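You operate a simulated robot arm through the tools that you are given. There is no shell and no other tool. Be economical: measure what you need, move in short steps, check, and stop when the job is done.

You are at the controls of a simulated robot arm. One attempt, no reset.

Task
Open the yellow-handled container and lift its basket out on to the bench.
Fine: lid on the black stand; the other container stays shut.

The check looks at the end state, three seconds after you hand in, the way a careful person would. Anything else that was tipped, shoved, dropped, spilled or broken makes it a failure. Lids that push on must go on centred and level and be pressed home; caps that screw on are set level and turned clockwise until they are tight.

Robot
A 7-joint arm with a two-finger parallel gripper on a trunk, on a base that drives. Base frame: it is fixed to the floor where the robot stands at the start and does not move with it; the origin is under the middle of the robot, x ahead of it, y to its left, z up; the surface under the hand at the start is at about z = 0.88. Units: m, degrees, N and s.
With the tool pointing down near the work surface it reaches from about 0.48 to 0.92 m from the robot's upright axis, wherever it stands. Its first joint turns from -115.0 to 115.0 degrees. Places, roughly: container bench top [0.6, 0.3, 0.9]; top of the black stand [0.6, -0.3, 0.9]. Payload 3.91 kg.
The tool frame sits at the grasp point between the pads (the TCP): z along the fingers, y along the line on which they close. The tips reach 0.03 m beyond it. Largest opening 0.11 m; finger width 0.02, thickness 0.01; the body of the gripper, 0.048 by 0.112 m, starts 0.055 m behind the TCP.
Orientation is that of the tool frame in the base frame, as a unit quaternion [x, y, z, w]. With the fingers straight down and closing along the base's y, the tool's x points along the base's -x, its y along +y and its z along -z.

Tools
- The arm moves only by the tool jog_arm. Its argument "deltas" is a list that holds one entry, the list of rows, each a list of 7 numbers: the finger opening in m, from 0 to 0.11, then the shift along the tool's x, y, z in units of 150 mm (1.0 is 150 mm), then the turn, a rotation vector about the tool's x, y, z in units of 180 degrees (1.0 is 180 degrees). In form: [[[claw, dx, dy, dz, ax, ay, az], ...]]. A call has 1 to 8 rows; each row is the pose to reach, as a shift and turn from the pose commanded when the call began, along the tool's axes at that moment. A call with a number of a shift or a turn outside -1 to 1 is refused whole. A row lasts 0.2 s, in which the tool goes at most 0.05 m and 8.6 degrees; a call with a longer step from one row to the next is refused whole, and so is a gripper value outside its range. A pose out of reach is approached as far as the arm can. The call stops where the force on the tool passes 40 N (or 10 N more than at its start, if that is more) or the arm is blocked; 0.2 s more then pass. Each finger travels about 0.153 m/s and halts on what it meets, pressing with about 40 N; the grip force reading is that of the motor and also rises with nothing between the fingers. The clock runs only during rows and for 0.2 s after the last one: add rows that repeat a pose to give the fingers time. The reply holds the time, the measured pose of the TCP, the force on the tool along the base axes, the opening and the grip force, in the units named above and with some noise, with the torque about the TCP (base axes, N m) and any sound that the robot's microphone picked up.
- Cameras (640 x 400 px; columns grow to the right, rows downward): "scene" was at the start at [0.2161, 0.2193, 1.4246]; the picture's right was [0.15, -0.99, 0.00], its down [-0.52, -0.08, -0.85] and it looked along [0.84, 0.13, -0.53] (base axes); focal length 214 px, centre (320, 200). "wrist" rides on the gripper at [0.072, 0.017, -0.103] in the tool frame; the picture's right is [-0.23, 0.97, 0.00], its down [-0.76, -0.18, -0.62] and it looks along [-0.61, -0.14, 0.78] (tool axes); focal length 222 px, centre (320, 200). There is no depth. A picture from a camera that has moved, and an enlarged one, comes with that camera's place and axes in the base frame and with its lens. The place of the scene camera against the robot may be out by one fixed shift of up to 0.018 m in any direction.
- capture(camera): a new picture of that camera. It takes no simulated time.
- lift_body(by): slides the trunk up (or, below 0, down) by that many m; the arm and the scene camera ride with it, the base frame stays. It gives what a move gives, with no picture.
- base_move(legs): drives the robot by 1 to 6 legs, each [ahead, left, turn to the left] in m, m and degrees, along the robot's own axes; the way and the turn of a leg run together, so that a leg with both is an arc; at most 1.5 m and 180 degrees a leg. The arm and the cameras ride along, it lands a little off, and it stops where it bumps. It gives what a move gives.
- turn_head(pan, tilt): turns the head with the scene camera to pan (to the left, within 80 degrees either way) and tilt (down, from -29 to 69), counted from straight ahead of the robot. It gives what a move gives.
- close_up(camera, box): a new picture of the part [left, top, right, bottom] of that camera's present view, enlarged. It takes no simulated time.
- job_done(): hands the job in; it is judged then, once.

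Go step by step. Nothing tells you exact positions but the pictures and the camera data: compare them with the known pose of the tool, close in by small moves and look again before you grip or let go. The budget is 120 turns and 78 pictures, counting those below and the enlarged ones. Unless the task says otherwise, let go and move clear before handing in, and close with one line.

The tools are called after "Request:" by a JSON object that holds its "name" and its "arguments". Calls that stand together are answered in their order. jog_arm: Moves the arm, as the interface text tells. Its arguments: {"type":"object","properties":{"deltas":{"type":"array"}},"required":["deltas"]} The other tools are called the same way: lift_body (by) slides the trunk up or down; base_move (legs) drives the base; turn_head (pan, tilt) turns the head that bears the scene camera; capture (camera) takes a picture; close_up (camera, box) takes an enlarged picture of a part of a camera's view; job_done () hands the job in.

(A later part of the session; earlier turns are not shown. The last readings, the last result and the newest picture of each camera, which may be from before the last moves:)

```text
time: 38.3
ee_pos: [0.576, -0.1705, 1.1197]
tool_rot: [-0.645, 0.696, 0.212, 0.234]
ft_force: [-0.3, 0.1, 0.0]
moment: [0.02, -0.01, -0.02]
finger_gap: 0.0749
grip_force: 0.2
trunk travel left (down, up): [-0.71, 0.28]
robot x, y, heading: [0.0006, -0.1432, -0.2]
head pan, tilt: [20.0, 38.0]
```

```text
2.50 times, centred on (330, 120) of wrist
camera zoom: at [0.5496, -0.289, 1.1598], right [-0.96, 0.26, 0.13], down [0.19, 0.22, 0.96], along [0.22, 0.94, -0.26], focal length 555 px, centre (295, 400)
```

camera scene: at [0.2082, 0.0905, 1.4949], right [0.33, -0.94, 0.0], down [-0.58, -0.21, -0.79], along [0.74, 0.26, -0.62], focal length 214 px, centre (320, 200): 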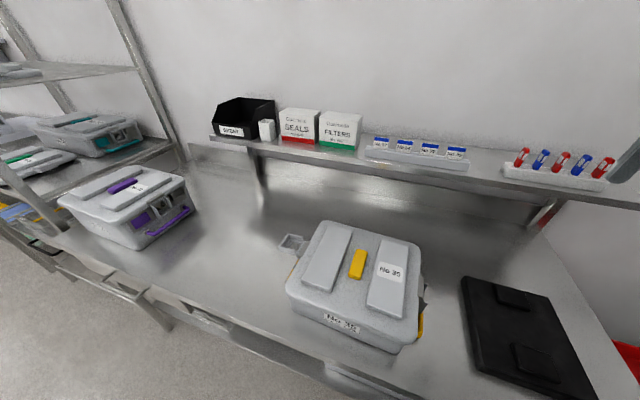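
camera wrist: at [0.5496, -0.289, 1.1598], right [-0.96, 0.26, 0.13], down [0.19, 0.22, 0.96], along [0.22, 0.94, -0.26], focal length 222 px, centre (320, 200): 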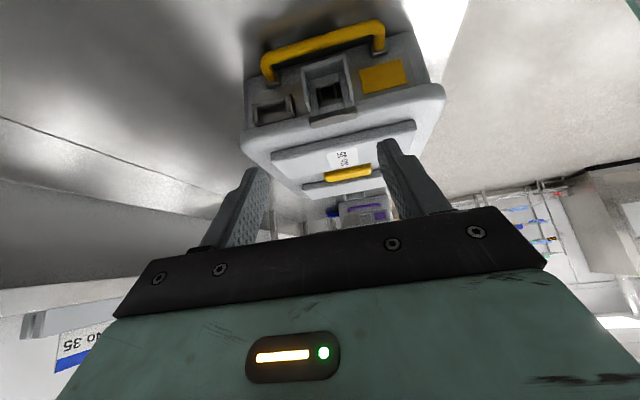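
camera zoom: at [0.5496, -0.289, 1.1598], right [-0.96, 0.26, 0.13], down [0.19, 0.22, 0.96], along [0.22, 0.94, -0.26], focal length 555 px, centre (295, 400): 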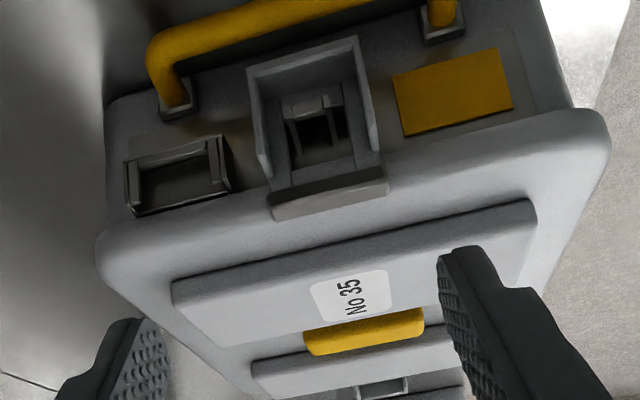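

The right latch mirrors the left: its free end is near (0.574, -0.065, 0.92). Closing in to 5 cm short of it.

Request:
{"name": "jog_arm", "arguments": {"deltas": [[[0.075, 0.04, 0.02, 0.25, 0, 0, 0], [0.075, 0.08, 0.04, 0.5, 0, 0, 0], [0.075, 0.12, 0.06, 0.75, 0, 0, 0], [0.075, 0.159, 0.073, 0.985, 0, 0, 0]]]}}

Request:
{"name": "close_up", "arguments": {"camera": "wrist", "box": [200, 40, 480, 220]}}

Request:
{"name": "capture", "arguments": {"camera": "scene"}}

```text
time: 39.3
ee_pos: [0.571, -0.1005, 0.9887]
tool_rot: [-0.646, 0.694, 0.213, 0.235]
ft_force: [-1.1, -0.8, -0.2]
moment: [-0.02, 0.01, -0.03]
finger_gap: 0.0751
grip_force: 0.0
trunk travel left (down, up): [-0.71, 0.28]
robot x, y, heading: [0.0012, -0.1425, -0.5]
head pan, tilt: [20.0, 38.0]
```

```text
2.22 times, centred on (340, 130) of wrist
camera zoom: at [0.5448, -0.2185, 1.0271], right [-0.96, 0.26, 0.13], down [0.19, 0.22, 0.96], along [0.22, 0.94, -0.26], focal length 494 px, centre (276, 356)
```

zoom: 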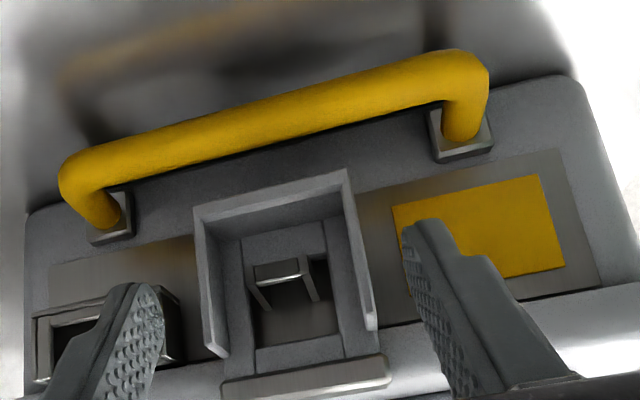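

```text
39 pictures are left
camera scene: at [0.2077, 0.0905, 1.3751], right [0.34, -0.94, 0.0], down [-0.58, -0.21, -0.79], along [0.74, 0.26, -0.62], focal length 214 px, centre (320, 200)
```

scene: 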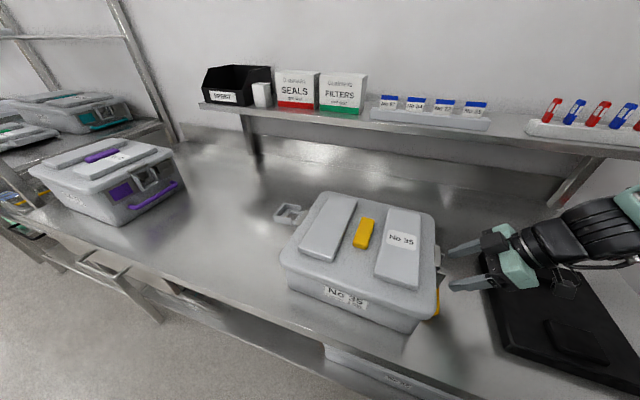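

Request:
{"name": "jog_arm", "arguments": {"deltas": [[[0.075, -0.013, -0.025, 0.16, 0, 0, 0], [0.075, -0.013, -0.025, 0.343, 0, 0, 0]]]}}

Request:
{"name": "close_up", "arguments": {"camera": "wrist", "box": [200, 40, 480, 220]}}

```text
time: 39.9
ee_pos: [0.5781, -0.0676, 0.9465]
tool_rot: [-0.645, 0.696, 0.212, 0.235]
ft_force: [-0.9, 0.1, 0.2]
moment: [-0.01, -0.03, 0.0]
finger_gap: 0.0751
grip_force: 0.1
trunk travel left (down, up): [-0.71, 0.28]
robot x, y, heading: [-0.0046, -0.1444, -0.6]
head pan, tilt: [20.0, 38.0]
```

```text
2.22 times, centred on (340, 130) of wrist
camera zoom: at [0.5516, -0.186, 0.9868], right [-0.96, 0.26, 0.13], down [0.19, 0.22, 0.96], along [0.22, 0.94, -0.26], focal length 494 px, centre (276, 356)
```

zoom: 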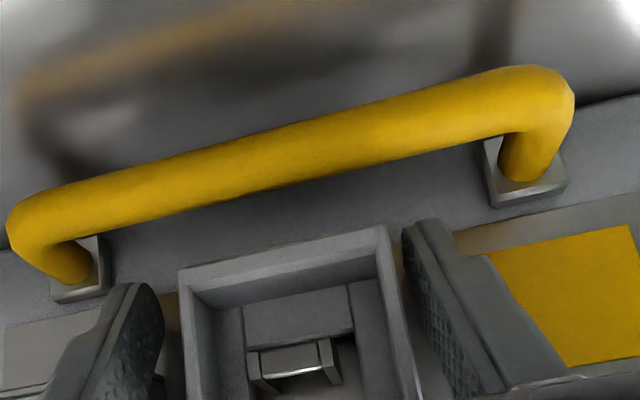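

Well centred on the flap. I'll grip it and swing it by 24° about its hinge, turning the tool with it.

Request:
{"name": "jog_arm", "arguments": {"deltas": [[[0.04, 0, 0, 0, 0, 0, 0], [0.04, 0, 0, 0, 0, 0, 0], [0.04, 0, 0, 0, 0, 0, 0]]]}}

Request:
{"name": "jog_arm", "arguments": {"deltas": [[[0.04, 0.009, 0, -0.035, 0, 0.0444, 0], [0.04, 0.012, 0, -0.072, 0, 0.0889, 0], [0.04, 0.01, 0, -0.108, 0, 0.1333, 0]]]}}

Request:
{"name": "capture", "arguments": {"camera": "wrist"}}

```text
time: 40.7
ee_pos: [0.5787, -0.0674, 0.9472]
tool_rot: [-0.646, 0.695, 0.212, 0.234]
ft_force: [-5.8, 0.7, -0.5]
moment: [-0.09, 0.31, 0.51]
finger_gap: 0.056
grip_force: 40.6
trunk travel left (down, up): [-0.71, 0.28]
robot x, y, heading: [-0.0014, -0.1442, -0.4]
head pan, tilt: [20.0, 38.0]
```

```text
time: 41.5
ee_pos: [0.5781, -0.0802, 0.9583]
tool_rot: [-0.676, 0.728, 0.073, 0.083]
ft_force: [-2.2, 1.0, -3.3]
moment: [-0.28, 0.37, 0.94]
finger_gap: 0.0557
grip_force: 40.1
trunk travel left (down, up): [-0.71, 0.28]
robot x, y, heading: [-0.0038, -0.1424, -0.1]
head pan, tilt: [20.0, 38.0]
```

```text
37 pictures are left
camera wrist: at [0.5529, -0.1716, 1.0445], right [-0.95, 0.29, 0.04], down [0.22, 0.59, 0.78], along [0.2, 0.75, -0.63], focal length 222 px, centre (320, 200)
```

wrist: 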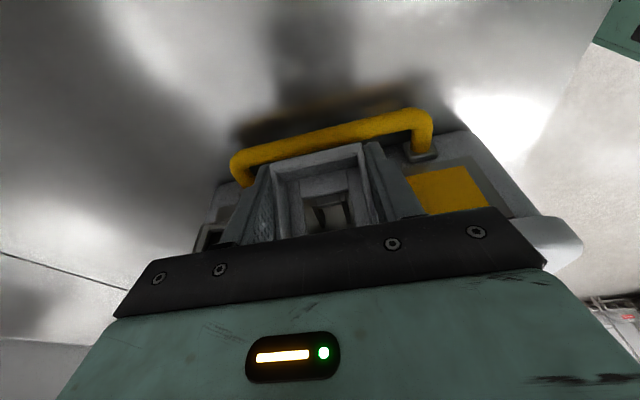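

Same behaviour as the left one, so I'll continue the swing.

Request:
{"name": "jog_arm", "arguments": {"deltas": [[[0.04, 0.009, 0, -0.035, 0, 0.0444, 0], [0.04, 0.012, 0, -0.072, 0, 0.0889, 0], [0.04, 0.01, 0, -0.108, 0, 0.1333, 0], [0.04, 0.003, 0, -0.144, 0, 0.1778, 0], [0.04, -0.009, 0, -0.179, 0, 0.2222, 0], [0.04, -0.026, 0, -0.211, 0, 0.2667, 0], [0.04, -0.035, 0, -0.226, 0, 0.289, 0]]]}}

Request:
{"name": "close_up", "arguments": {"camera": "scene", "box": [260, 170, 500, 330]}}

```text
time: 43.1
ee_pos: [0.5772, -0.0828, 0.9938]
tool_rot: [-0.638, 0.693, -0.231, -0.243]
ft_force: [-0.1, -11.0, 9.0]
moment: [0.44, 0.39, 0.1]
finger_gap: 0.0552
grip_force: 40.2
trunk travel left (down, up): [-0.71, 0.28]
robot x, y, heading: [0.0002, -0.1432, -0.4]
head pan, tilt: [20.0, 38.0]
```

```text
2.50 times, centred on (380, 250) of scene
camera zoom: at [0.208, 0.0899, 1.3751], right [0.34, -0.94, 0.0], down [-0.58, -0.21, -0.79], along [0.74, 0.26, -0.62], focal length 536 px, centre (170, 75)
```

zoom: 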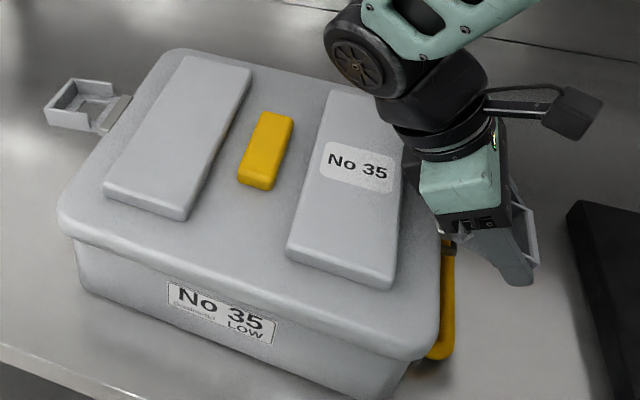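

Request:
{"name": "jog_arm", "arguments": {"deltas": [[[0.04, 0.007, 0, -0.026, 0, 0.034, 0]]]}}

Request:
{"name": "jog_arm", "arguments": {"deltas": [[[0.075, 0, 0, 0, 0, 0, 0], [0.075, 0, 0, 0, 0, 0, 0], [0.075, 0.19, 0, -0.18, 0, 0, 0], [0.075, 0.38, 0, -0.37, 0, 0, 0], [0.075, 0.57, 0, -0.56, 0, 0, 0]]]}}

Request:
{"name": "close_up", "arguments": {"camera": "scene", "box": [260, 170, 500, 330]}}

```text
time: 43.5
ee_pos: [0.5766, -0.0814, 0.9981]
tool_rot: [-0.625, 0.679, -0.264, -0.28]
ft_force: [0.7, -9.7, 8.7]
moment: [0.38, 0.48, 0.17]
finger_gap: 0.0553
grip_force: 40.1
trunk travel left (down, up): [-0.71, 0.28]
robot x, y, heading: [-0.007, -0.1405, -0.7]
head pan, tilt: [20.0, 38.0]
```

```text
time: 44.7
ee_pos: [0.5772, -0.0805, 1.1177]
tool_rot: [-0.625, 0.679, -0.264, -0.281]
ft_force: [0.3, 0.1, -0.6]
moment: [-0.04, 0.0, -0.04]
finger_gap: 0.0748
grip_force: 0.1
trunk travel left (down, up): [-0.71, 0.28]
robot x, y, heading: [-0.0033, -0.1449, -0.2]
head pan, tilt: [20.0, 38.0]
```

```text
2.50 times, centred on (380, 250) of scene
camera zoom: at [0.2084, 0.0908, 1.3748], right [0.34, -0.94, 0.0], down [-0.58, -0.21, -0.79], along [0.74, 0.26, -0.62], focal length 536 px, centre (170, 75)
```

zoom: 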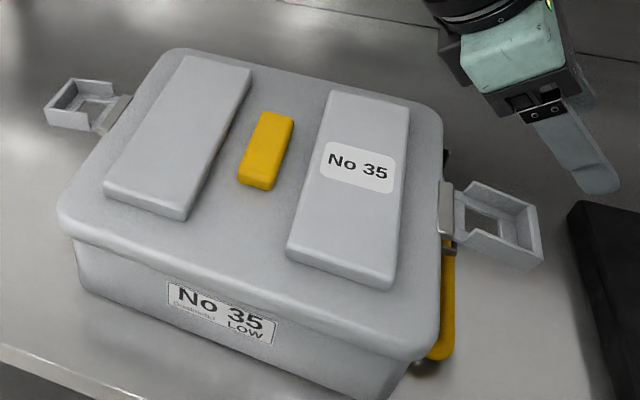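

Both flaps are open and holding. Now I'll level the tool, turn it to close across the yellow lid handle, and move above the lid.

Request:
{"name": "jog_arm", "arguments": {"deltas": [[[0.075, -0.014, 0, -0.16, 0, -0.042, 0], [0.075, -0.028, 0, -0.32, 0, -0.084, 0], [0.075, -0.042, 0, -0.48, 0, -0.126, 0], [0.075, -0.056, 0, -0.65, 0, -0.168, 0], [0.075, -0.07, 0, -0.82, 0, -0.21, 0], [0.075, -0.087, 0, -0.99, 0, -0.251, 0]]]}}

Request:
{"name": "jog_arm", "arguments": {"deltas": [[[0.075, 0, 0, 0, 0, 0, 0.046], [0.075, 0, 0, 0, 0, 0, 0.092], [0.075, 0, 0, 0, 0, 0, 0.138], [0.075, 0, 0, 0, 0, 0, 0.184], [0.075, 0, 0, 0, 0, 0, 0.23], [0.075, 0, 0, 0, 0, 0, 0.25]]]}}

Request:
{"name": "jog_arm", "arguments": {"deltas": [[[0.075, 0, 0, 0, 0, 0, 0.046], [0.075, 0, 0, 0, 0, 0, 0.092], [0.075, 0, 0, 0, 0, 0, 0.138], [0.075, 0, 0, 0, 0, 0, 0.184], [0.075, 0, 0, 0, 0, 0, 0.23], [0.075, 0, 0, 0, 0, 0, 0.25]]]}}

Request:
{"name": "capture", "arguments": {"camera": "wrist"}}

Request:
{"name": "capture", "arguments": {"camera": "scene"}}

```text
time: 46.1
ee_pos: [0.5852, 0.0325, 1.212]
tool_rot: [-0.679, 0.734, -0.003, 0.002]
ft_force: [0.1, -0.3, 0.3]
moment: [0.0, -0.01, -0.03]
finger_gap: 0.0748
grip_force: 0.2
trunk travel left (down, up): [-0.71, 0.28]
robot x, y, heading: [-0.0029, -0.1401, -0.2]
head pan, tilt: [20.0, 38.0]
```

```text
time: 47.5
ee_pos: [0.5843, 0.0331, 1.2134]
tool_rot: [-0.345, 0.939, -0.002, 0.003]
ft_force: [-0.1, -0.2, -0.3]
moment: [0.0, -0.01, 0.03]
finger_gap: 0.075
grip_force: 0.0
trunk travel left (down, up): [-0.71, 0.28]
robot x, y, heading: [-0.0039, -0.1475, -0.3]
head pan, tilt: [20.0, 38.0]
```

```text
time: 48.9
ee_pos: [0.5856, 0.0337, 1.2127]
tool_rot: [0.04, 0.999, -0.001, 0.004]
ft_force: [-0.2, -0.3, -1.0]
moment: [0.04, -0.02, 0.0]
finger_gap: 0.0749
grip_force: 0.0
trunk travel left (down, up): [-0.71, 0.28]
robot x, y, heading: [0.0003, -0.14, -0.3]
head pan, tilt: [20.0, 38.0]
```

```text
34 pictures are left
camera wrist: at [0.5129, 0.0567, 1.316], right [0.31, 0.95, 0.0], down [0.74, -0.24, 0.63], along [0.6, -0.19, -0.78], focal length 222 px, centre (320, 200)
```

wrist: 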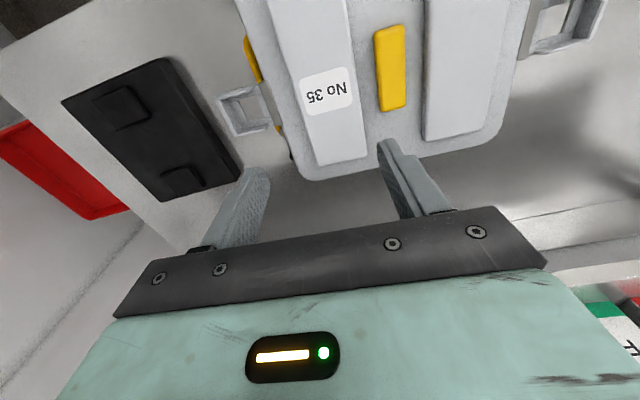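

```text
33 pictures are left
camera scene: at [0.2081, 0.0906, 1.3749], right [0.34, -0.94, 0.0], down [-0.58, -0.21, -0.79], along [0.74, 0.26, -0.62], focal length 214 px, centre (320, 200)
```

scene: 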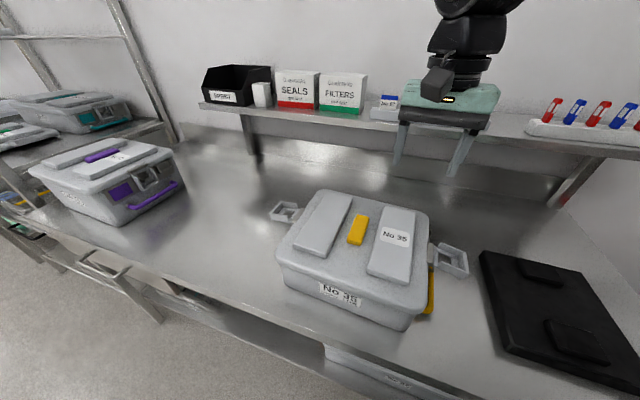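

Request:
{"name": "jog_arm", "arguments": {"deltas": [[[0.06, 0.012, 0.15, 0.2, 0, 0, 0], [0.06, 0.024, 0.3, 0.4, 0, 0, 0], [0.06, 0.036, 0.46, 0.6, 0, 0, 0], [0.06, 0.049, 0.615, 0.8, 0, 0, 0], [0.06, 0.049, 0.615, 0.885, 0, 0, 0]]]}}

Request:
{"name": "capture", "arguments": {"camera": "wrist"}}

Request:
{"name": "close_up", "arguments": {"camera": "scene", "box": [270, 150, 470, 330]}}

```text
time: 50.1
ee_pos: [0.5858, 0.1259, 1.0788]
tool_rot: [0.04, 0.999, -0.002, 0.004]
ft_force: [-0.7, 0.1, 0.2]
moment: [-0.01, 0.0, 0.0]
finger_gap: 0.0599
grip_force: 0.1
trunk travel left (down, up): [-0.71, 0.28]
robot x, y, heading: [-0.0024, -0.1465, -0.5]
head pan, tilt: [20.0, 38.0]
```

```text
32 pictures are left
camera wrist: at [0.5139, 0.1487, 1.1823], right [0.3, 0.95, 0.0], down [0.74, -0.24, 0.63], along [0.6, -0.19, -0.78], focal length 222 px, centre (320, 200)
```

wrist: 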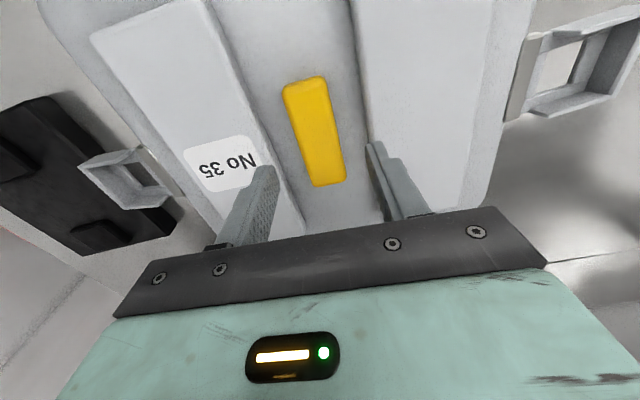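

```text
2.22 times, centred on (370, 240) of scene
camera zoom: at [0.2081, 0.0905, 1.375], right [0.34, -0.94, 0.0], down [-0.58, -0.21, -0.79], along [0.74, 0.26, -0.62], focal length 477 px, centre (209, 111)
```

zoom: 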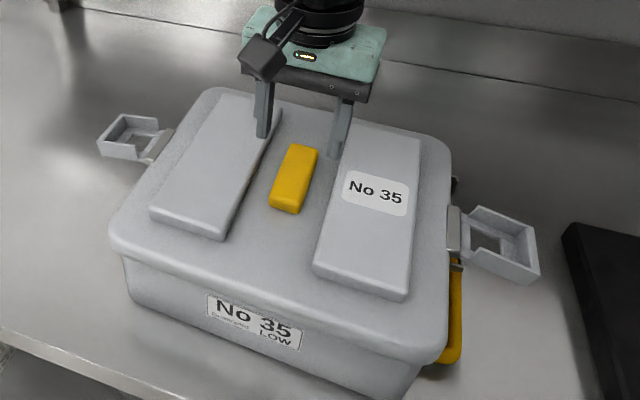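

Request:
{"name": "jog_arm", "arguments": {"deltas": [[[0.052, 0, -0.016, 0.1, 0, 0, 0], [0.052, 0, -0.016, 0.2, 0, 0, 0], [0.052, 0, -0.016, 0.3, 0, 0, 0]]]}}

Request:
{"name": "close_up", "arguments": {"camera": "wrist", "box": [200, 80, 440, 240]}}

Request:
{"name": "close_up", "arguments": {"camera": "scene", "box": [320, 180, 410, 260]}}

```text
time: 50.9
ee_pos: [0.5857, 0.1231, 1.0329]
tool_rot: [0.039, 0.999, 0.0, 0.004]
ft_force: [-1.0, -0.5, 0.7]
moment: [-0.01, 0.01, 0.02]
finger_gap: 0.0521
grip_force: 0.0
trunk travel left (down, up): [-0.71, 0.28]
robot x, y, heading: [-0.0063, -0.1423, -0.8]
head pan, tilt: [20.0, 38.0]
```

```text
2.50 times, centred on (320, 160) of wrist
camera zoom: at [0.5142, 0.1464, 1.1378], right [0.3, 0.95, 0.0], down [0.74, -0.24, 0.63], along [0.6, -0.19, -0.78], focal length 555 px, centre (320, 300)
```

zoom: 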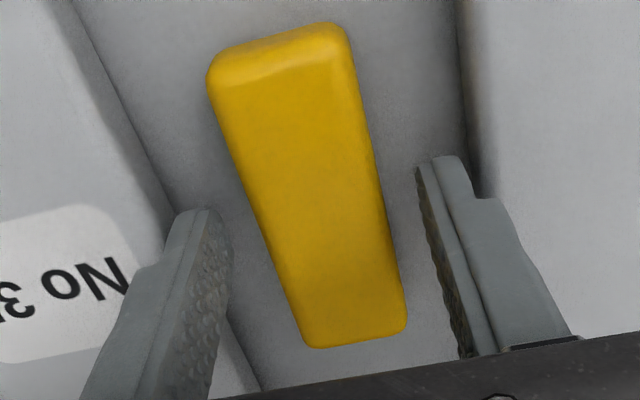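

```text
5.00 times, centred on (365, 220) of scene
camera zoom: at [0.2081, 0.0905, 1.375], right [0.34, -0.94, 0.0], down [-0.58, -0.21, -0.79], along [0.74, 0.26, -0.62], focal length 1072 px, centre (95, 100)
```

zoom: 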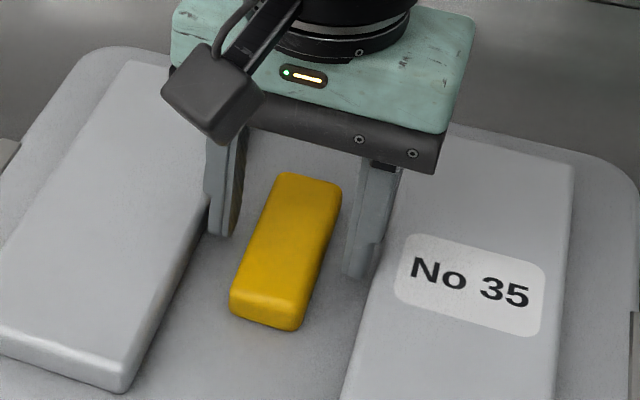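

Request:
{"name": "jog_arm", "arguments": {"deltas": [[[0.052, 0, 0, 0.033, 0, 0, 0], [0.052, 0, 0, 0.066, 0, 0, 0]]]}}

Request:
{"name": "close_up", "arguments": {"camera": "scene", "box": [320, 180, 410, 260]}}

```text
time: 51.5
ee_pos: [0.5877, 0.1234, 1.0275]
tool_rot: [0.039, 0.999, 0.0, 0.005]
ft_force: [-1.5, 0.2, 14.4]
moment: [-0.4, 0.24, -0.07]
finger_gap: 0.0522
grip_force: 0.4
trunk travel left (down, up): [-0.71, 0.28]
robot x, y, heading: [-0.0031, -0.1416, -0.3]
head pan, tilt: [20.0, 38.0]
```

```text
5.00 times, centred on (365, 220) of scene
camera zoom: at [0.2076, 0.0904, 1.3754], right [0.34, -0.94, 0.0], down [-0.58, -0.21, -0.79], along [0.74, 0.26, -0.62], focal length 1072 px, centre (95, 100)
```

zoom: 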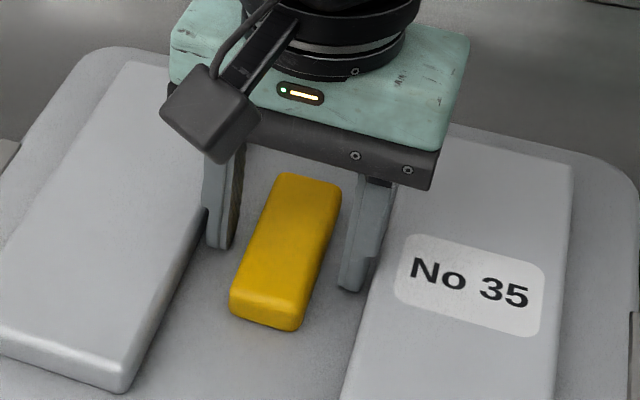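

The tips touched the lid surface at z≈0.997. I'll back off a touch and close on the handle.

Request:
{"name": "jog_arm", "arguments": {"deltas": [[[0.052, 0, 0, -0.045, 0, 0, 0], [0.01, 0, 0, -0.045, 0, 0, 0], [0.01, 0, 0, -0.045, 0, 0, 0], [0.01, 0, 0, -0.045, 0, 0, 0]]]}}

Request:
{"name": "jog_arm", "arguments": {"deltas": [[[0.01, 0, 0, -0.07, 0, 0, 0], [0.01, 0, 0, -0.14, 0, 0, 0], [0.01, 0, 0, -0.2, 0, 0, 0]]]}}

Request:
{"name": "capture", "arguments": {"camera": "scene"}}

```text
time: 52.5
ee_pos: [0.585, 0.1223, 1.0303]
tool_rot: [0.04, 0.999, -0.002, 0.004]
ft_force: [-4.0, -0.8, -0.1]
moment: [-0.04, 0.11, 0.62]
finger_gap: 0.0339
grip_force: 40.2
trunk travel left (down, up): [-0.71, 0.28]
robot x, y, heading: [-0.004, -0.1465, -0.4]
head pan, tilt: [20.0, 38.0]
```

```text
time: 53.3
ee_pos: [0.5856, 0.1232, 1.0607]
tool_rot: [0.038, 0.999, 0.0, 0.004]
ft_force: [-0.4, -0.5, -6.0]
moment: [0.02, 0.03, 0.0]
finger_gap: 0.0338
grip_force: 39.8
trunk travel left (down, up): [-0.71, 0.28]
robot x, y, heading: [-0.0007, -0.141, -0.4]
head pan, tilt: [20.0, 38.0]
```

```text
27 pictures are left
camera scene: at [0.2085, 0.0907, 1.3748], right [0.34, -0.94, 0.0], down [-0.58, -0.21, -0.79], along [0.74, 0.26, -0.62], focal length 214 px, centre (320, 200)
```

scene: 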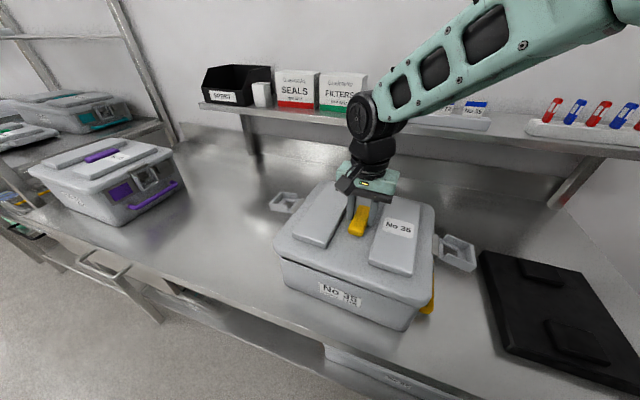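

The lid is off the container, level and balanced (about 6 N). I'll raise it and carry it to above the stand, centred near (0.60, -0.315).

Request:
{"name": "jog_arm", "arguments": {"deltas": [[[0.01, 0, 0, -0.25, 0, 0, 0], [0.01, 0, 0, -0.5, 0, 0, 0], [0.01, 0, 0, -0.75, 0, 0, 0], [0.01, 0, 0, -0.95, 0, 0, 0]]]}}

Request:
{"name": "jog_arm", "arguments": {"deltas": [[[0.01, -0.03, -0.2, 0, 0, 0, -0.007], [0.01, -0.06, -0.4, 0, 0, 0, -0.014], [0.01, -0.08, -0.6, 0, 0, 0, -0.02], [0.01, -0.1, -0.8, 0, 0, 0, -0.025], [0.01, -0.12, -1.0, 0, 0, 0, -0.028]]]}}

Request:
{"name": "jog_arm", "arguments": {"deltas": [[[0.01, 0, -0.2, 0, 0, 0, 0], [0.01, 0, -0.4, 0, 0, 0, 0], [0.01, 0, -0.6, 0, 0, 0, 0], [0.01, 0, -0.8, 0, 0, 0, 0], [0.01, 0, -1.0, 0, 0, 0, 0]]]}}

Request:
{"name": "turn_head", "arguments": {"pan": 0, "tilt": 42}}

Request:
{"name": "capture", "arguments": {"camera": "scene"}}

```text
time: 54.3
ee_pos: [0.5853, 0.1225, 1.2031]
tool_rot: [0.039, 0.999, 0.0, 0.003]
ft_force: [0.5, 0.1, -7.8]
moment: [0.03, 0.03, 0.02]
finger_gap: 0.0338
grip_force: 39.6
trunk travel left (down, up): [-0.71, 0.28]
robot x, y, heading: [-0.0007, -0.1424, -0.2]
head pan, tilt: [20.0, 38.0]
```

```text
time: 55.5
ee_pos: [0.5896, -0.0268, 1.2039]
tool_rot: [-0.006, 1.0, -0.001, 0.004]
ft_force: [0.2, 0.9, -8.0]
moment: [-0.02, 0.02, -0.03]
finger_gap: 0.0337
grip_force: 40.1
trunk travel left (down, up): [-0.71, 0.28]
robot x, y, heading: [-0.0054, -0.1442, -0.6]
head pan, tilt: [20.0, 38.0]
```

```text
time: 56.7
ee_pos: [0.5921, -0.1774, 1.2044]
tool_rot: [-0.004, 1.0, -0.001, 0.004]
ft_force: [-0.1, -0.2, -6.6]
moment: [-0.03, 0.01, 0.02]
finger_gap: 0.0335
grip_force: 39.8
trunk travel left (down, up): [-0.71, 0.28]
robot x, y, heading: [-0.007, -0.1429, -0.4]
head pan, tilt: [20.0, 38.0]
```

```text
time: 57.5
ee_pos: [0.5914, -0.1768, 1.204]
tool_rot: [-0.004, 1.0, -0.001, 0.003]
ft_force: [-0.2, 0.1, -7.7]
moment: [0.0, -0.01, 0.0]
finger_gap: 0.0336
grip_force: 40.1
trunk travel left (down, up): [-0.71, 0.28]
robot x, y, heading: [-0.0024, -0.1459, -0.1]
head pan, tilt: [0.0, 42.0]
```

```text
26 pictures are left
camera scene: at [0.2107, 0.061, 1.369], right [-0.01, -1.0, 0.0], down [-0.67, 0.0, -0.74], along [0.74, 0.0, -0.67], focal length 214 px, centre (320, 200)
```

scene: 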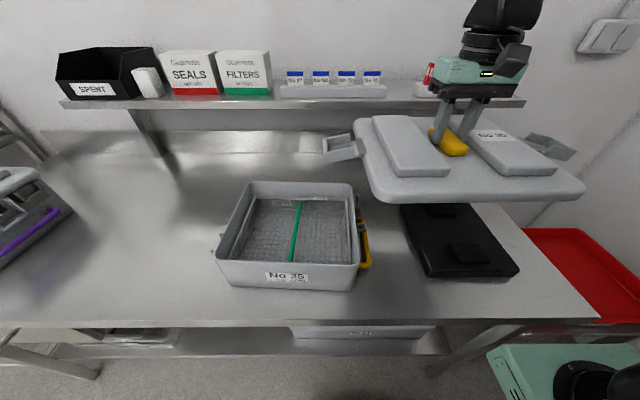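

The lid is out of the way and the open container shows a mesh basket with a green centre handle. Moving the lid over the stand centre (0.597, -0.305) and starting down.

Request:
{"name": "jog_arm", "arguments": {"deltas": [[[0.01, -0.01, -0.25, 0, 0, 0, 0], [0.01, -0.02, -0.5, 0, 0, 0, 0], [0.01, -0.03, -0.75, 0, 0, 0, 0], [0.01, -0.03, -0.853, 0.15, 0, 0, 0], [0.01, -0.03, -0.853, 0.45, 0, 0, 0], [0.01, -0.03, -0.853, 0.75, 0, 0, 0]]]}}

Request:
{"name": "turn_head", "arguments": {"pan": -32, "tilt": 42}}

Request:
{"name": "capture", "arguments": {"camera": "scene"}}

Request:
{"name": "capture", "arguments": {"camera": "wrist"}}

```text
time: 58.9
ee_pos: [0.5983, -0.3056, 1.0921]
tool_rot: [-0.005, 1.0, -0.001, 0.004]
ft_force: [-1.0, -0.6, -6.4]
moment: [0.01, -0.03, 0.01]
finger_gap: 0.0338
grip_force: 40.1
trunk travel left (down, up): [-0.71, 0.28]
robot x, y, heading: [-0.0, -0.1409, -0.3]
head pan, tilt: [0.0, 42.0]
```

```text
time: 59.9
ee_pos: [0.5975, -0.3063, 1.0928]
tool_rot: [-0.005, 1.0, -0.001, 0.004]
ft_force: [-0.4, -0.2, -7.7]
moment: [0.02, 0.02, 0.0]
finger_gap: 0.0339
grip_force: 40.0
trunk travel left (down, up): [-0.71, 0.28]
robot x, y, heading: [-0.0062, -0.1393, -0.3]
head pan, tilt: [-32.0, 42.0]
```

```text
25 pictures are left
camera scene: at [0.1977, 0.0168, 1.3689], right [-0.53, -0.84, 0.0], down [-0.57, 0.36, -0.74], along [0.63, -0.4, -0.67], focal length 214 px, centre (320, 200)
```

scene: 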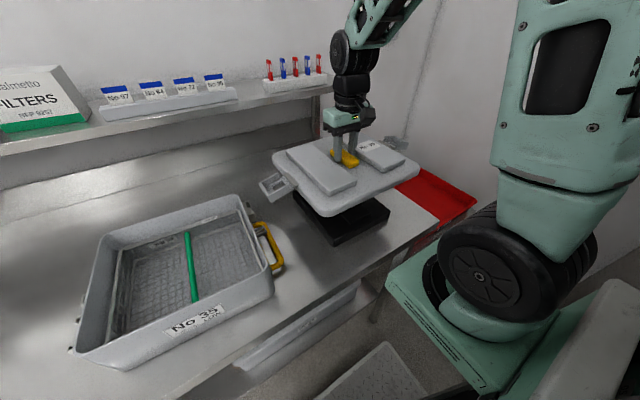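

```text
24 pictures are left
camera wrist: at [0.5249, -0.2882, 1.1963], right [0.22, 0.98, 0.0], down [0.76, -0.17, 0.63], along [0.61, -0.14, -0.78], focal length 222 px, centre (320, 200)
```

wrist: 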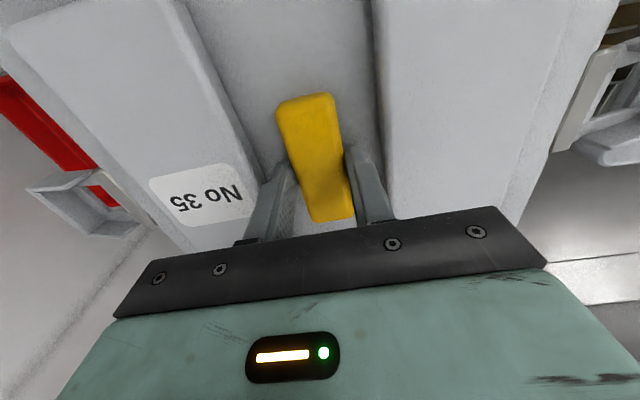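

Request:
{"name": "jog_arm", "arguments": {"deltas": [[[0.01, 0, 0, 0.13, 0, 0, 0], [0.01, 0, 0, 0.26, 0, 0, 0], [0.01, 0, 0, 0.4, 0, 0, 0], [0.01, 0, 0, 0.5, 0, 0, 0], [0.01, 0, 0, 0.6, 0, 0, 0]]]}}

Request:
{"name": "close_up", "arguments": {"camera": "scene", "box": [240, 110, 480, 260]}}

```text
time: 61.1
ee_pos: [0.5995, -0.3058, 1.0016]
tool_rot: [-0.004, 1.0, -0.001, 0.003]
ft_force: [-0.4, -0.4, -7.1]
moment: [0.01, 0.02, -0.01]
finger_gap: 0.0337
grip_force: 39.4
trunk travel left (down, up): [-0.71, 0.28]
robot x, y, heading: [-0.0009, -0.1425, -0.4]
head pan, tilt: [-32.0, 42.0]
```

```text
2.67 times, centred on (360, 185) of scene
camera zoom: at [0.1975, 0.0167, 1.369], right [-0.54, -0.84, 0.0], down [-0.57, 0.36, -0.74], along [0.63, -0.4, -0.67], focal length 572 px, centre (213, 240)
```

zoom: 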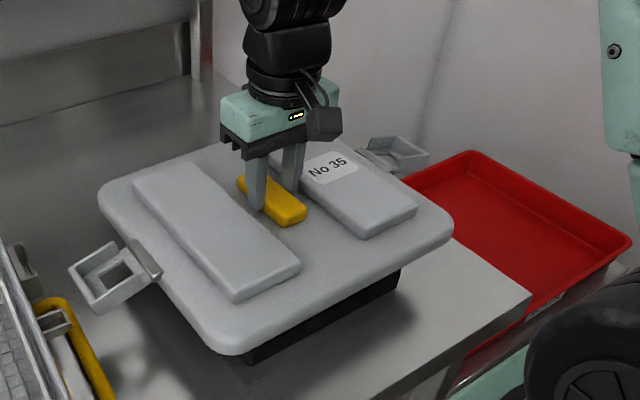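

Request:
{"name": "jog_arm", "arguments": {"deltas": [[[0.01, 0, 0, 0.05, 0, 0, 0], [0.01, 0, 0, 0.1, 0, 0, 0], [0.01, 0, 0, 0.15, 0, 0, 0], [0.01, 0, 0, 0.2, 0, 0, 0], [0.01, 0, 0, 0.25, 0, 0, 0], [0.01, 0, 0, 0.3, 0, 0, 0]]]}}

Request:
{"name": "close_up", "arguments": {"camera": "scene", "box": [240, 110, 480, 260]}}

```text
time: 62.4
ee_pos: [0.6012, -0.3059, 0.9644]
tool_rot: [-0.004, 1.0, -0.001, 0.007]
ft_force: [-7.4, 0.9, 30.9]
moment: [0.53, 1.57, 0.09]
finger_gap: 0.0338
grip_force: 39.9
trunk travel left (down, up): [-0.71, 0.28]
robot x, y, heading: [-0.0023, -0.1455, -0.3]
head pan, tilt: [-32.0, 42.0]
stopped in row 6: the force on the tool passed its limit at 69 N (the readings are from after the stop); the commanded pose is now the measured one
```

```text
2.67 times, centred on (360, 185) of scene
camera zoom: at [0.1961, 0.0171, 1.3696], right [-0.54, -0.84, 0.0], down [-0.56, 0.36, -0.74], along [0.63, -0.4, -0.67], focal length 572 px, centre (213, 240)
```

zoom: 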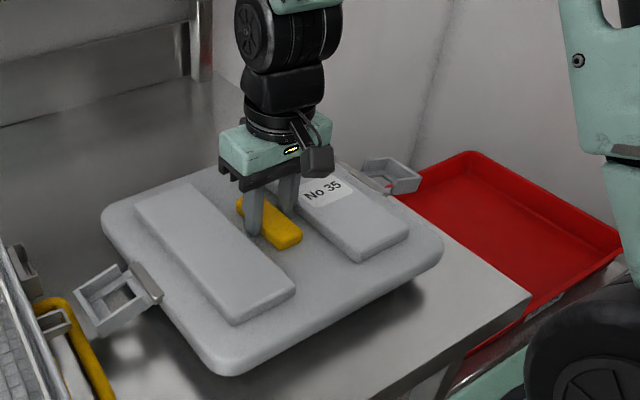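

The lid rests on the stand, clear of the container. I'll ease the pressure, open and lift off.

Request:
{"name": "jog_arm", "arguments": {"deltas": [[[0.01, 0, 0, -0.015, 0, 0, 0], [0.05, 0, 0, -0.015, 0, 0, 0], [0.05, 0, 0, -0.015, 0, 0, 0], [0.05, 0, 0, -0.2, 0, 0, 0], [0.05, 0, 0, -0.5, 0, 0, 0], [0.05, 0, 0, -0.75, 0, 0, 0], [0.05, 0, 0, -1.0, 0, 0, 0]]]}}

Request:
{"name": "close_up", "arguments": {"camera": "scene", "box": [240, 110, 480, 260]}}

```text
time: 64.0
ee_pos: [0.5996, -0.3051, 1.1121]
tool_rot: [-0.004, 1.0, -0.001, 0.006]
ft_force: [-0.3, 0.0, -0.7]
moment: [-0.02, 0.01, 0.0]
finger_gap: 0.0502
grip_force: 0.0
trunk travel left (down, up): [-0.71, 0.28]
robot x, y, heading: [-0.005, -0.1448, -0.8]
head pan, tilt: [-32.0, 42.0]
```

```text
2.67 times, centred on (360, 185) of scene
camera zoom: at [0.1978, 0.0167, 1.3689], right [-0.54, -0.84, 0.0], down [-0.57, 0.36, -0.74], along [0.63, -0.4, -0.67], focal length 572 px, centre (213, 240)
```

zoom: 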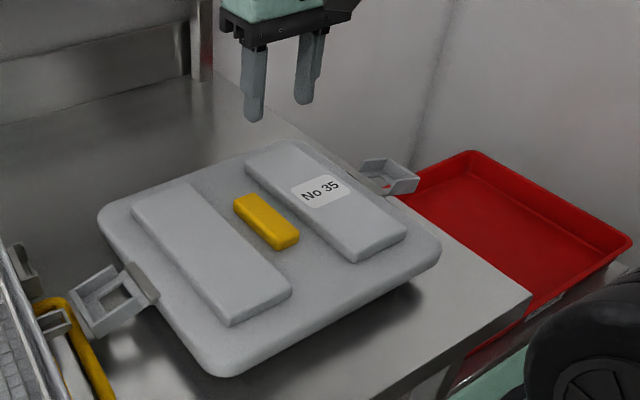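

The lid sits level on the stand. Next is the basket: I'll raise the arm, drive left a bit, and look into the container.

Request:
{"name": "jog_arm", "arguments": {"deltas": [[[0.05, 0, 0.3, -0.3, 0, 0, 0], [0.05, 0, 0.6, -0.6, 0, 0, 0], [0.05, 0, 0.8, -0.8, 0, 0, 0], [0.05, 0, 0.95, -0.95, 0, 0, 0]]]}}

Request:
{"name": "base_move", "arguments": {"legs": [[0, 0.29, 0]]}}

Request:
{"name": "turn_head", "arguments": {"pan": 5, "tilt": 42}}

Request:
{"name": "capture", "arguments": {"camera": "scene"}}

Request:
{"name": "capture", "arguments": {"camera": "wrist"}}

```text
refused: row 1 steps farther than a row can; nothing moved
```

```text
time: 66.0
ee_pos: [0.6016, -0.0149, 1.1118]
tool_rot: [-0.006, 1.0, -0.001, 0.008]
ft_force: [-0.1, 0.3, -0.3]
moment: [-0.04, 0.01, -0.01]
finger_gap: 0.0504
grip_force: 0.0
trunk travel left (down, up): [-0.71, 0.28]
robot x, y, heading: [0.0021, 0.1468, -0.0]
head pan, tilt: [-32.0, 42.0]
```

```text
time: 67.1
ee_pos: [0.6024, -0.0133, 1.1129]
tool_rot: [-0.007, 1.0, -0.001, 0.007]
ft_force: [-0.2, 0.0, 0.3]
moment: [0.01, -0.03, 0.0]
finger_gap: 0.05
grip_force: 0.0
trunk travel left (down, up): [-0.71, 0.28]
robot x, y, heading: [0.0025, 0.1482, -0.2]
head pan, tilt: [5.0, 42.0]
```

```text
20 pictures are left
camera scene: at [0.2112, 0.358, 1.369], right [0.08, -1.0, 0.0], down [-0.67, -0.06, -0.74], along [0.74, 0.06, -0.67], focal length 214 px, centre (320, 200)
```

scene: 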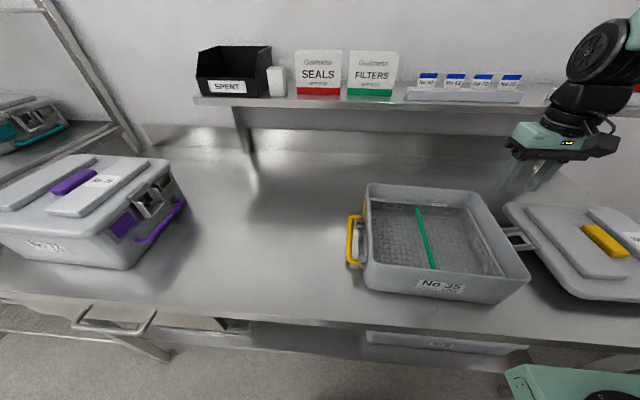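

```text
19 pictures are left
camera wrist: at [0.5278, 0.002, 1.2153], right [0.22, 0.98, 0.0], down [0.76, -0.17, 0.63], along [0.62, -0.14, -0.77], focal length 222 px, centre (320, 200)
```

wrist: 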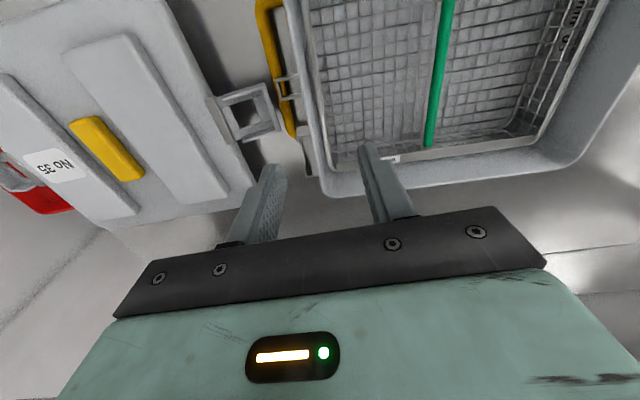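

The green bar spans the basket along x near y≈0.115, z≈0.94, below the rim. Moving above its centre for a check.

Request:
{"name": "jog_arm", "arguments": {"deltas": [[[0.05, 0.03, 0.22, 0, 0, 0, 0.006], [0.05, 0.06, 0.44, 0, 0, 0, 0.012], [0.05, 0.09, 0.66, 0, 0, 0, 0.018], [0.05, 0.117, 0.875, 0, 0, 0, 0.025]]]}}

Request:
{"name": "capture", "arguments": {"camera": "wrist"}}

```text
time: 68.1
ee_pos: [0.5824, 0.1174, 1.1111]
tool_rot: [0.033, 0.999, -0.001, 0.007]
ft_force: [0.0, 0.1, 0.1]
moment: [0.03, 0.0, -0.02]
finger_gap: 0.0504
grip_force: 0.1
trunk travel left (down, up): [-0.71, 0.28]
robot x, y, heading: [0.0002, 0.1466, -0.2]
head pan, tilt: [5.0, 42.0]
```

```text
18 pictures are left
camera wrist: at [0.5101, 0.1384, 1.2151], right [0.29, 0.96, 0.0], down [0.74, -0.23, 0.63], along [0.61, -0.18, -0.77], focal length 222 px, centre (320, 200)
```

wrist: 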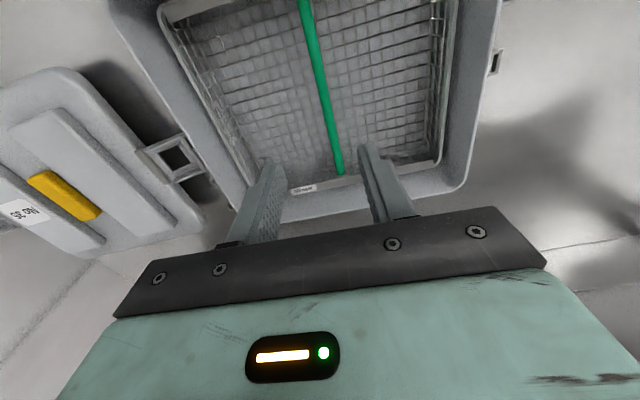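

Request:
{"name": "jog_arm", "arguments": {"deltas": [[[0.05, -0.014, 0.039, 0.25, 0, 0, 0], [0.05, -0.014, 0.039, 0.5, 0, 0, 0], [0.05, -0.014, 0.039, 0.7, 0, 0, 0], [0.05, -0.014, 0.039, 0.85, 0, 0, 0]]]}}

Request:
{"name": "capture", "arguments": {"camera": "wrist"}}

Request:
{"name": "close_up", "arguments": {"camera": "scene", "box": [340, 150, 540, 310]}}

```text
time: 69.1
ee_pos: [0.5873, 0.1206, 0.9831]
tool_rot: [0.033, 0.999, -0.002, 0.007]
ft_force: [0.5, 0.4, 0.1]
moment: [0.02, -0.02, -0.01]
finger_gap: 0.0503
grip_force: 0.0
trunk travel left (down, up): [-0.71, 0.28]
robot x, y, heading: [0.0033, 0.1466, -0.1]
head pan, tilt: [5.0, 42.0]
```

```text
17 pictures are left
camera wrist: at [0.5145, 0.1433, 1.087], right [0.29, 0.96, 0.0], down [0.74, -0.23, 0.63], along [0.61, -0.18, -0.77], focal length 222 px, centre (320, 200)
```

wrist: 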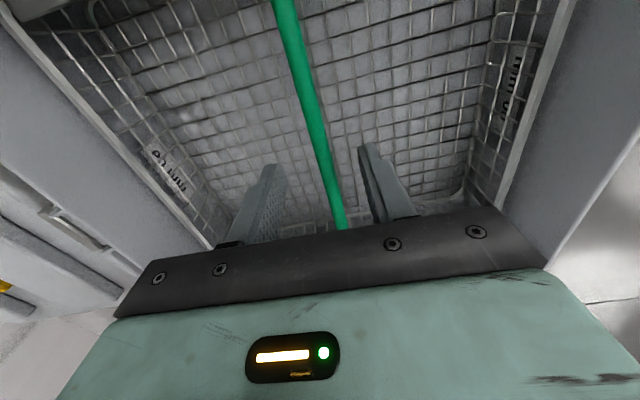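

```text
2.50 times, centred on (440, 230) of scene
camera zoom: at [0.2109, 0.358, 1.3691], right [0.08, -1.0, 0.0], down [-0.67, -0.06, -0.74], along [0.74, 0.06, -0.67], focal length 536 px, centre (20, 125)
```

zoom: 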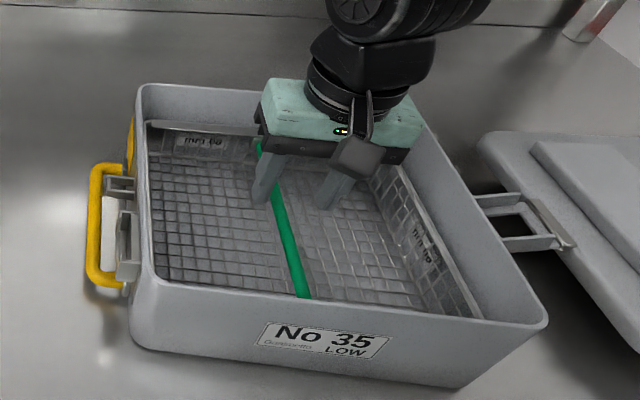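

The bar lies right between the fingers. Descending the last 4.5 cm and gripping it.

Request:
{"name": "jog_arm", "arguments": {"deltas": [[[0.05, 0, 0, 0.1, 0, 0, 0], [0.05, 0, 0, 0.2, 0, 0, 0], [0.05, 0, 0, 0.29, 0, 0, 0], [0, 0, 0, 0.29, 0, 0, 0], [0, 0, 0, 0.29, 0, 0, 0], [0, 0, 0, 0.29, 0, 0, 0]]]}}

Request:
{"name": "capture", "arguments": {"camera": "wrist"}}

```text
time: 70.5
ee_pos: [0.5882, 0.1206, 0.9395]
tool_rot: [0.033, 0.999, -0.001, 0.007]
ft_force: [0.0, 0.0, -0.2]
moment: [-0.09, -0.04, 0.06]
finger_gap: 0.0112
grip_force: 40.1
trunk travel left (down, up): [-0.71, 0.28]
robot x, y, heading: [-0.0053, 0.1476, -0.5]
head pan, tilt: [5.0, 42.0]
```

```text
15 pictures are left
camera wrist: at [0.5149, 0.1443, 1.0434], right [0.29, 0.96, 0.0], down [0.74, -0.23, 0.63], along [0.61, -0.18, -0.77], focal length 222 px, centre (320, 200)
```

wrist: 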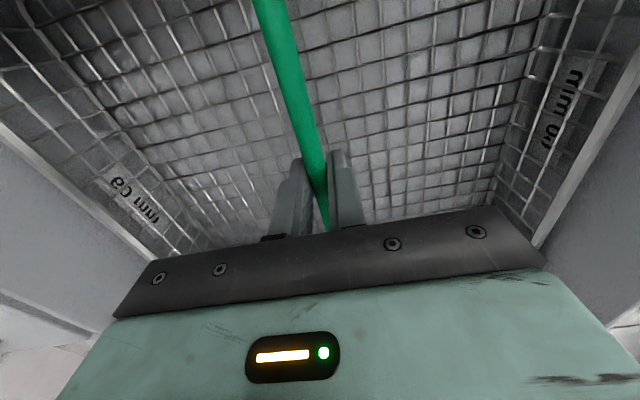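

The bar is gripped (0.011 m). Lifting gently and checking the load.

Request:
{"name": "jog_arm", "arguments": {"deltas": [[[0, 0, 0, -0.05, 0, 0, 0], [0, 0, 0, -0.1, 0, 0, 0], [0, 0, 0, -0.15, 0, 0, 0], [0, 0, 0, -0.2, 0, 0, 0], [0, 0, 0, -0.3, 0, 0, 0]]]}}

Request:
{"name": "close_up", "arguments": {"camera": "scene", "box": [320, 130, 560, 310]}}

```text
time: 71.7
ee_pos: [0.5872, 0.1218, 0.9859]
tool_rot: [0.033, 0.999, 0.0, 0.006]
ft_force: [-0.5, 0.3, -4.4]
moment: [-0.01, -0.01, 0.0]
finger_gap: 0.011
grip_force: 40.0
trunk travel left (down, up): [-0.71, 0.28]
robot x, y, heading: [0.0009, 0.1474, -0.4]
head pan, tilt: [5.0, 42.0]
```

```text
2.22 times, centred on (440, 220) of scene
camera zoom: at [0.2114, 0.3581, 1.3689], right [0.08, -1.0, 0.0], down [-0.67, -0.06, -0.74], along [0.74, 0.06, -0.67], focal length 477 px, centre (53, 156)
```

zoom: 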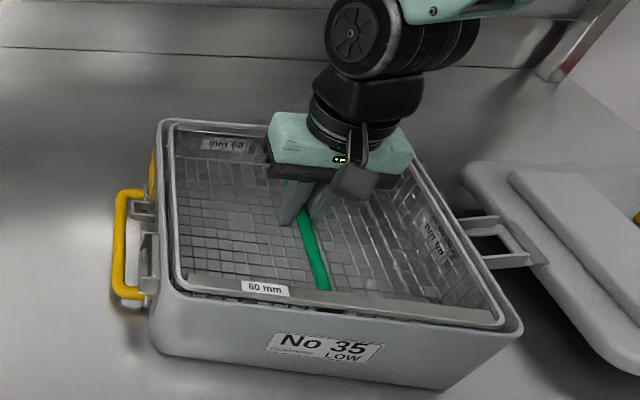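

The basket hangs level at 4.4 N and is clear of snags. Raising it above the rim and carrying it left to the free bench near y≈0.54.

Request:
{"name": "jog_arm", "arguments": {"deltas": [[[0, 0, 0, -0.25, 0, 0, 0], [0, 0, 0, -0.5, 0, 0, 0], [0, 0, 0, -0.75, 0, 0, 0], [0, 0, 0, -0.95, 0, 0, 0]]]}}

Request:
{"name": "jog_arm", "arguments": {"deltas": [[[0, 0, 0.2, 0, 0, 0, 0], [0, 0.02, 0.4, 0, 0, 0, 0], [0, 0.04, 0.6, 0, 0, 0, 0], [0, 0.05, 0.8, 0, 0, 0, 0], [0, 0.06, 1.0, 0, 0, 0, 0]]]}}

Request:
{"name": "jog_arm", "arguments": {"deltas": [[[0, 0, 0.2, 0, 0, 0, 0], [0, 0.02, 0.4, 0, 0, 0, 0], [0, 0.04, 0.6, 0, 0, 0, 0], [0, 0.05, 0.8, 0, 0, 0, 0], [0, 0.06, 1.0, 0, 0, 0, 0]]]}}

Request:
{"name": "jog_arm", "arguments": {"deltas": [[[0, 0.02, 0.2, 0, 0, 0, -0.008], [0, 0.04, 0.4, 0, 0, 0, -0.016], [0, 0.06, 0.6, 0, 0, 0, -0.02], [0, 0.07, 0.78, 0, 0, 0, -0.02]]]}}

Request:
{"name": "capture", "arguments": {"camera": "scene"}}

```text
time: 72.7
ee_pos: [0.586, 0.1227, 1.1286]
tool_rot: [0.033, 0.999, -0.001, 0.006]
ft_force: [-0.4, -0.2, -3.7]
moment: [-0.03, 0.02, 0.0]
finger_gap: 0.011
grip_force: 39.8
trunk travel left (down, up): [-0.71, 0.28]
robot x, y, heading: [0.0008, 0.1466, 0.1]
head pan, tilt: [5.0, 42.0]
```

```text
time: 73.9
ee_pos: [0.5878, 0.2717, 1.1282]
tool_rot: [0.034, 0.999, -0.001, 0.006]
ft_force: [0.3, -0.8, -3.9]
moment: [0.0, 0.01, 0.04]
finger_gap: 0.0113
grip_force: 39.8
trunk travel left (down, up): [-0.71, 0.28]
robot x, y, heading: [0.0003, 0.1457, -0.3]
head pan, tilt: [5.0, 42.0]
```

```text
time: 75.1
ee_pos: [0.587, 0.4216, 1.1282]
tool_rot: [0.034, 0.999, -0.001, 0.006]
ft_force: [-0.2, -1.4, -4.1]
moment: [0.03, 0.0, -0.01]
finger_gap: 0.0111
grip_force: 39.5
trunk travel left (down, up): [-0.71, 0.28]
robot x, y, heading: [-0.0015, 0.1468, -0.4]
head pan, tilt: [5.0, 42.0]
```

```text
time: 76.1
ee_pos: [0.5839, 0.5398, 1.1268]
tool_rot: [0.001, 1.0, -0.001, 0.007]
ft_force: [-0.1, -0.8, -2.9]
moment: [0.04, 0.0, -0.01]
finger_gap: 0.0111
grip_force: 40.2
trunk travel left (down, up): [-0.71, 0.28]
robot x, y, heading: [-0.0, 0.1457, -0.5]
head pan, tilt: [5.0, 42.0]
```

```text
13 pictures are left
camera scene: at [0.2113, 0.3577, 1.369], right [0.08, -1.0, 0.0], down [-0.67, -0.06, -0.74], along [0.74, 0.06, -0.67], focal length 214 px, centre (320, 200)
```

scene: 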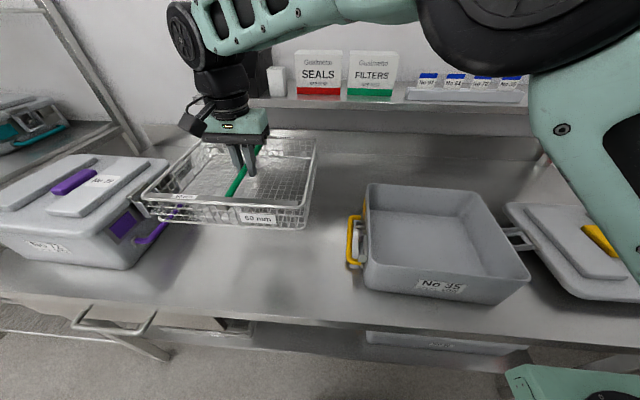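

The basket is over free bench with about 9 cm or more clear on each side. Lowering it.

Request:
{"name": "jog_arm", "arguments": {"deltas": [[[0, 0, 0, 0.25, 0, 0, 0], [0, 0, 0, 0.5, 0, 0, 0], [0, 0, 0, 0.75, 0, 0, 0], [0, 0, 0, 0.95, 0, 0, 0]]]}}

Request:
{"name": "capture", "arguments": {"camera": "scene"}}

```text
time: 77.1
ee_pos: [0.5873, 0.5392, 0.9842]
tool_rot: [0.001, 1.0, -0.001, 0.007]
ft_force: [-0.7, -0.5, -2.2]
moment: [-0.02, -0.03, -0.01]
finger_gap: 0.0111
grip_force: 39.9
trunk travel left (down, up): [-0.71, 0.28]
robot x, y, heading: [0.0006, 0.1475, -0.2]
head pan, tilt: [5.0, 42.0]
```

```text
12 pictures are left
camera scene: at [0.2111, 0.358, 1.369], right [0.08, -1.0, 0.0], down [-0.67, -0.06, -0.74], along [0.74, 0.06, -0.67], focal length 214 px, centre (320, 200)
```

scene: 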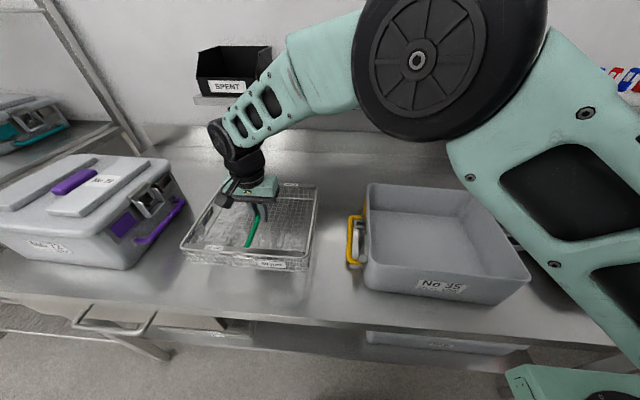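

Request:
{"name": "jog_arm", "arguments": {"deltas": [[[0, 0, 0, 0.06, 0, 0, 0], [0, 0, 0, 0.12, 0, 0, 0], [0, 0, 0, 0.18, 0, 0, 0], [0, 0, 0, 0.24, 0, 0, 0], [0, 0, 0, 0.29, 0, 0, 0]]]}}

Request:
{"name": "close_up", "arguments": {"camera": "scene", "box": [120, 150, 360, 300]}}

```text
time: 78.3
ee_pos: [0.5862, 0.5387, 0.9407]
tool_rot: [0.001, 1.0, -0.002, 0.007]
ft_force: [0.4, 0.6, -3.5]
moment: [-0.01, 0.03, 0.0]
finger_gap: 0.0112
grip_force: 40.1
trunk travel left (down, up): [-0.71, 0.28]
robot x, y, heading: [-0.002, 0.1463, -0.3]
head pan, tilt: [5.0, 42.0]
```

```text
2.67 times, centred on (240, 225) of scene
camera zoom: at [0.2112, 0.3581, 1.369], right [0.08, -1.0, 0.0], down [-0.67, -0.06, -0.74], along [0.74, 0.06, -0.67], focal length 572 px, centre (533, 133)
```

zoom: 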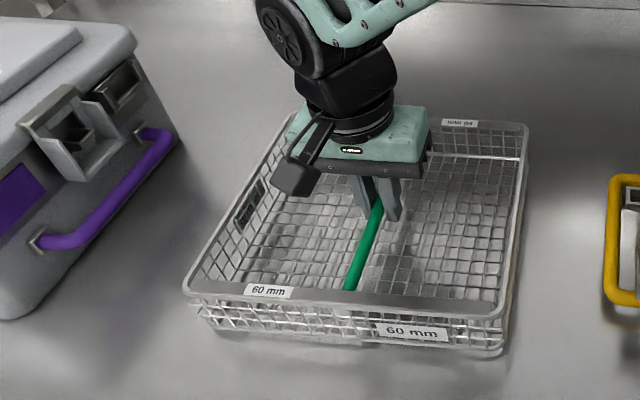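

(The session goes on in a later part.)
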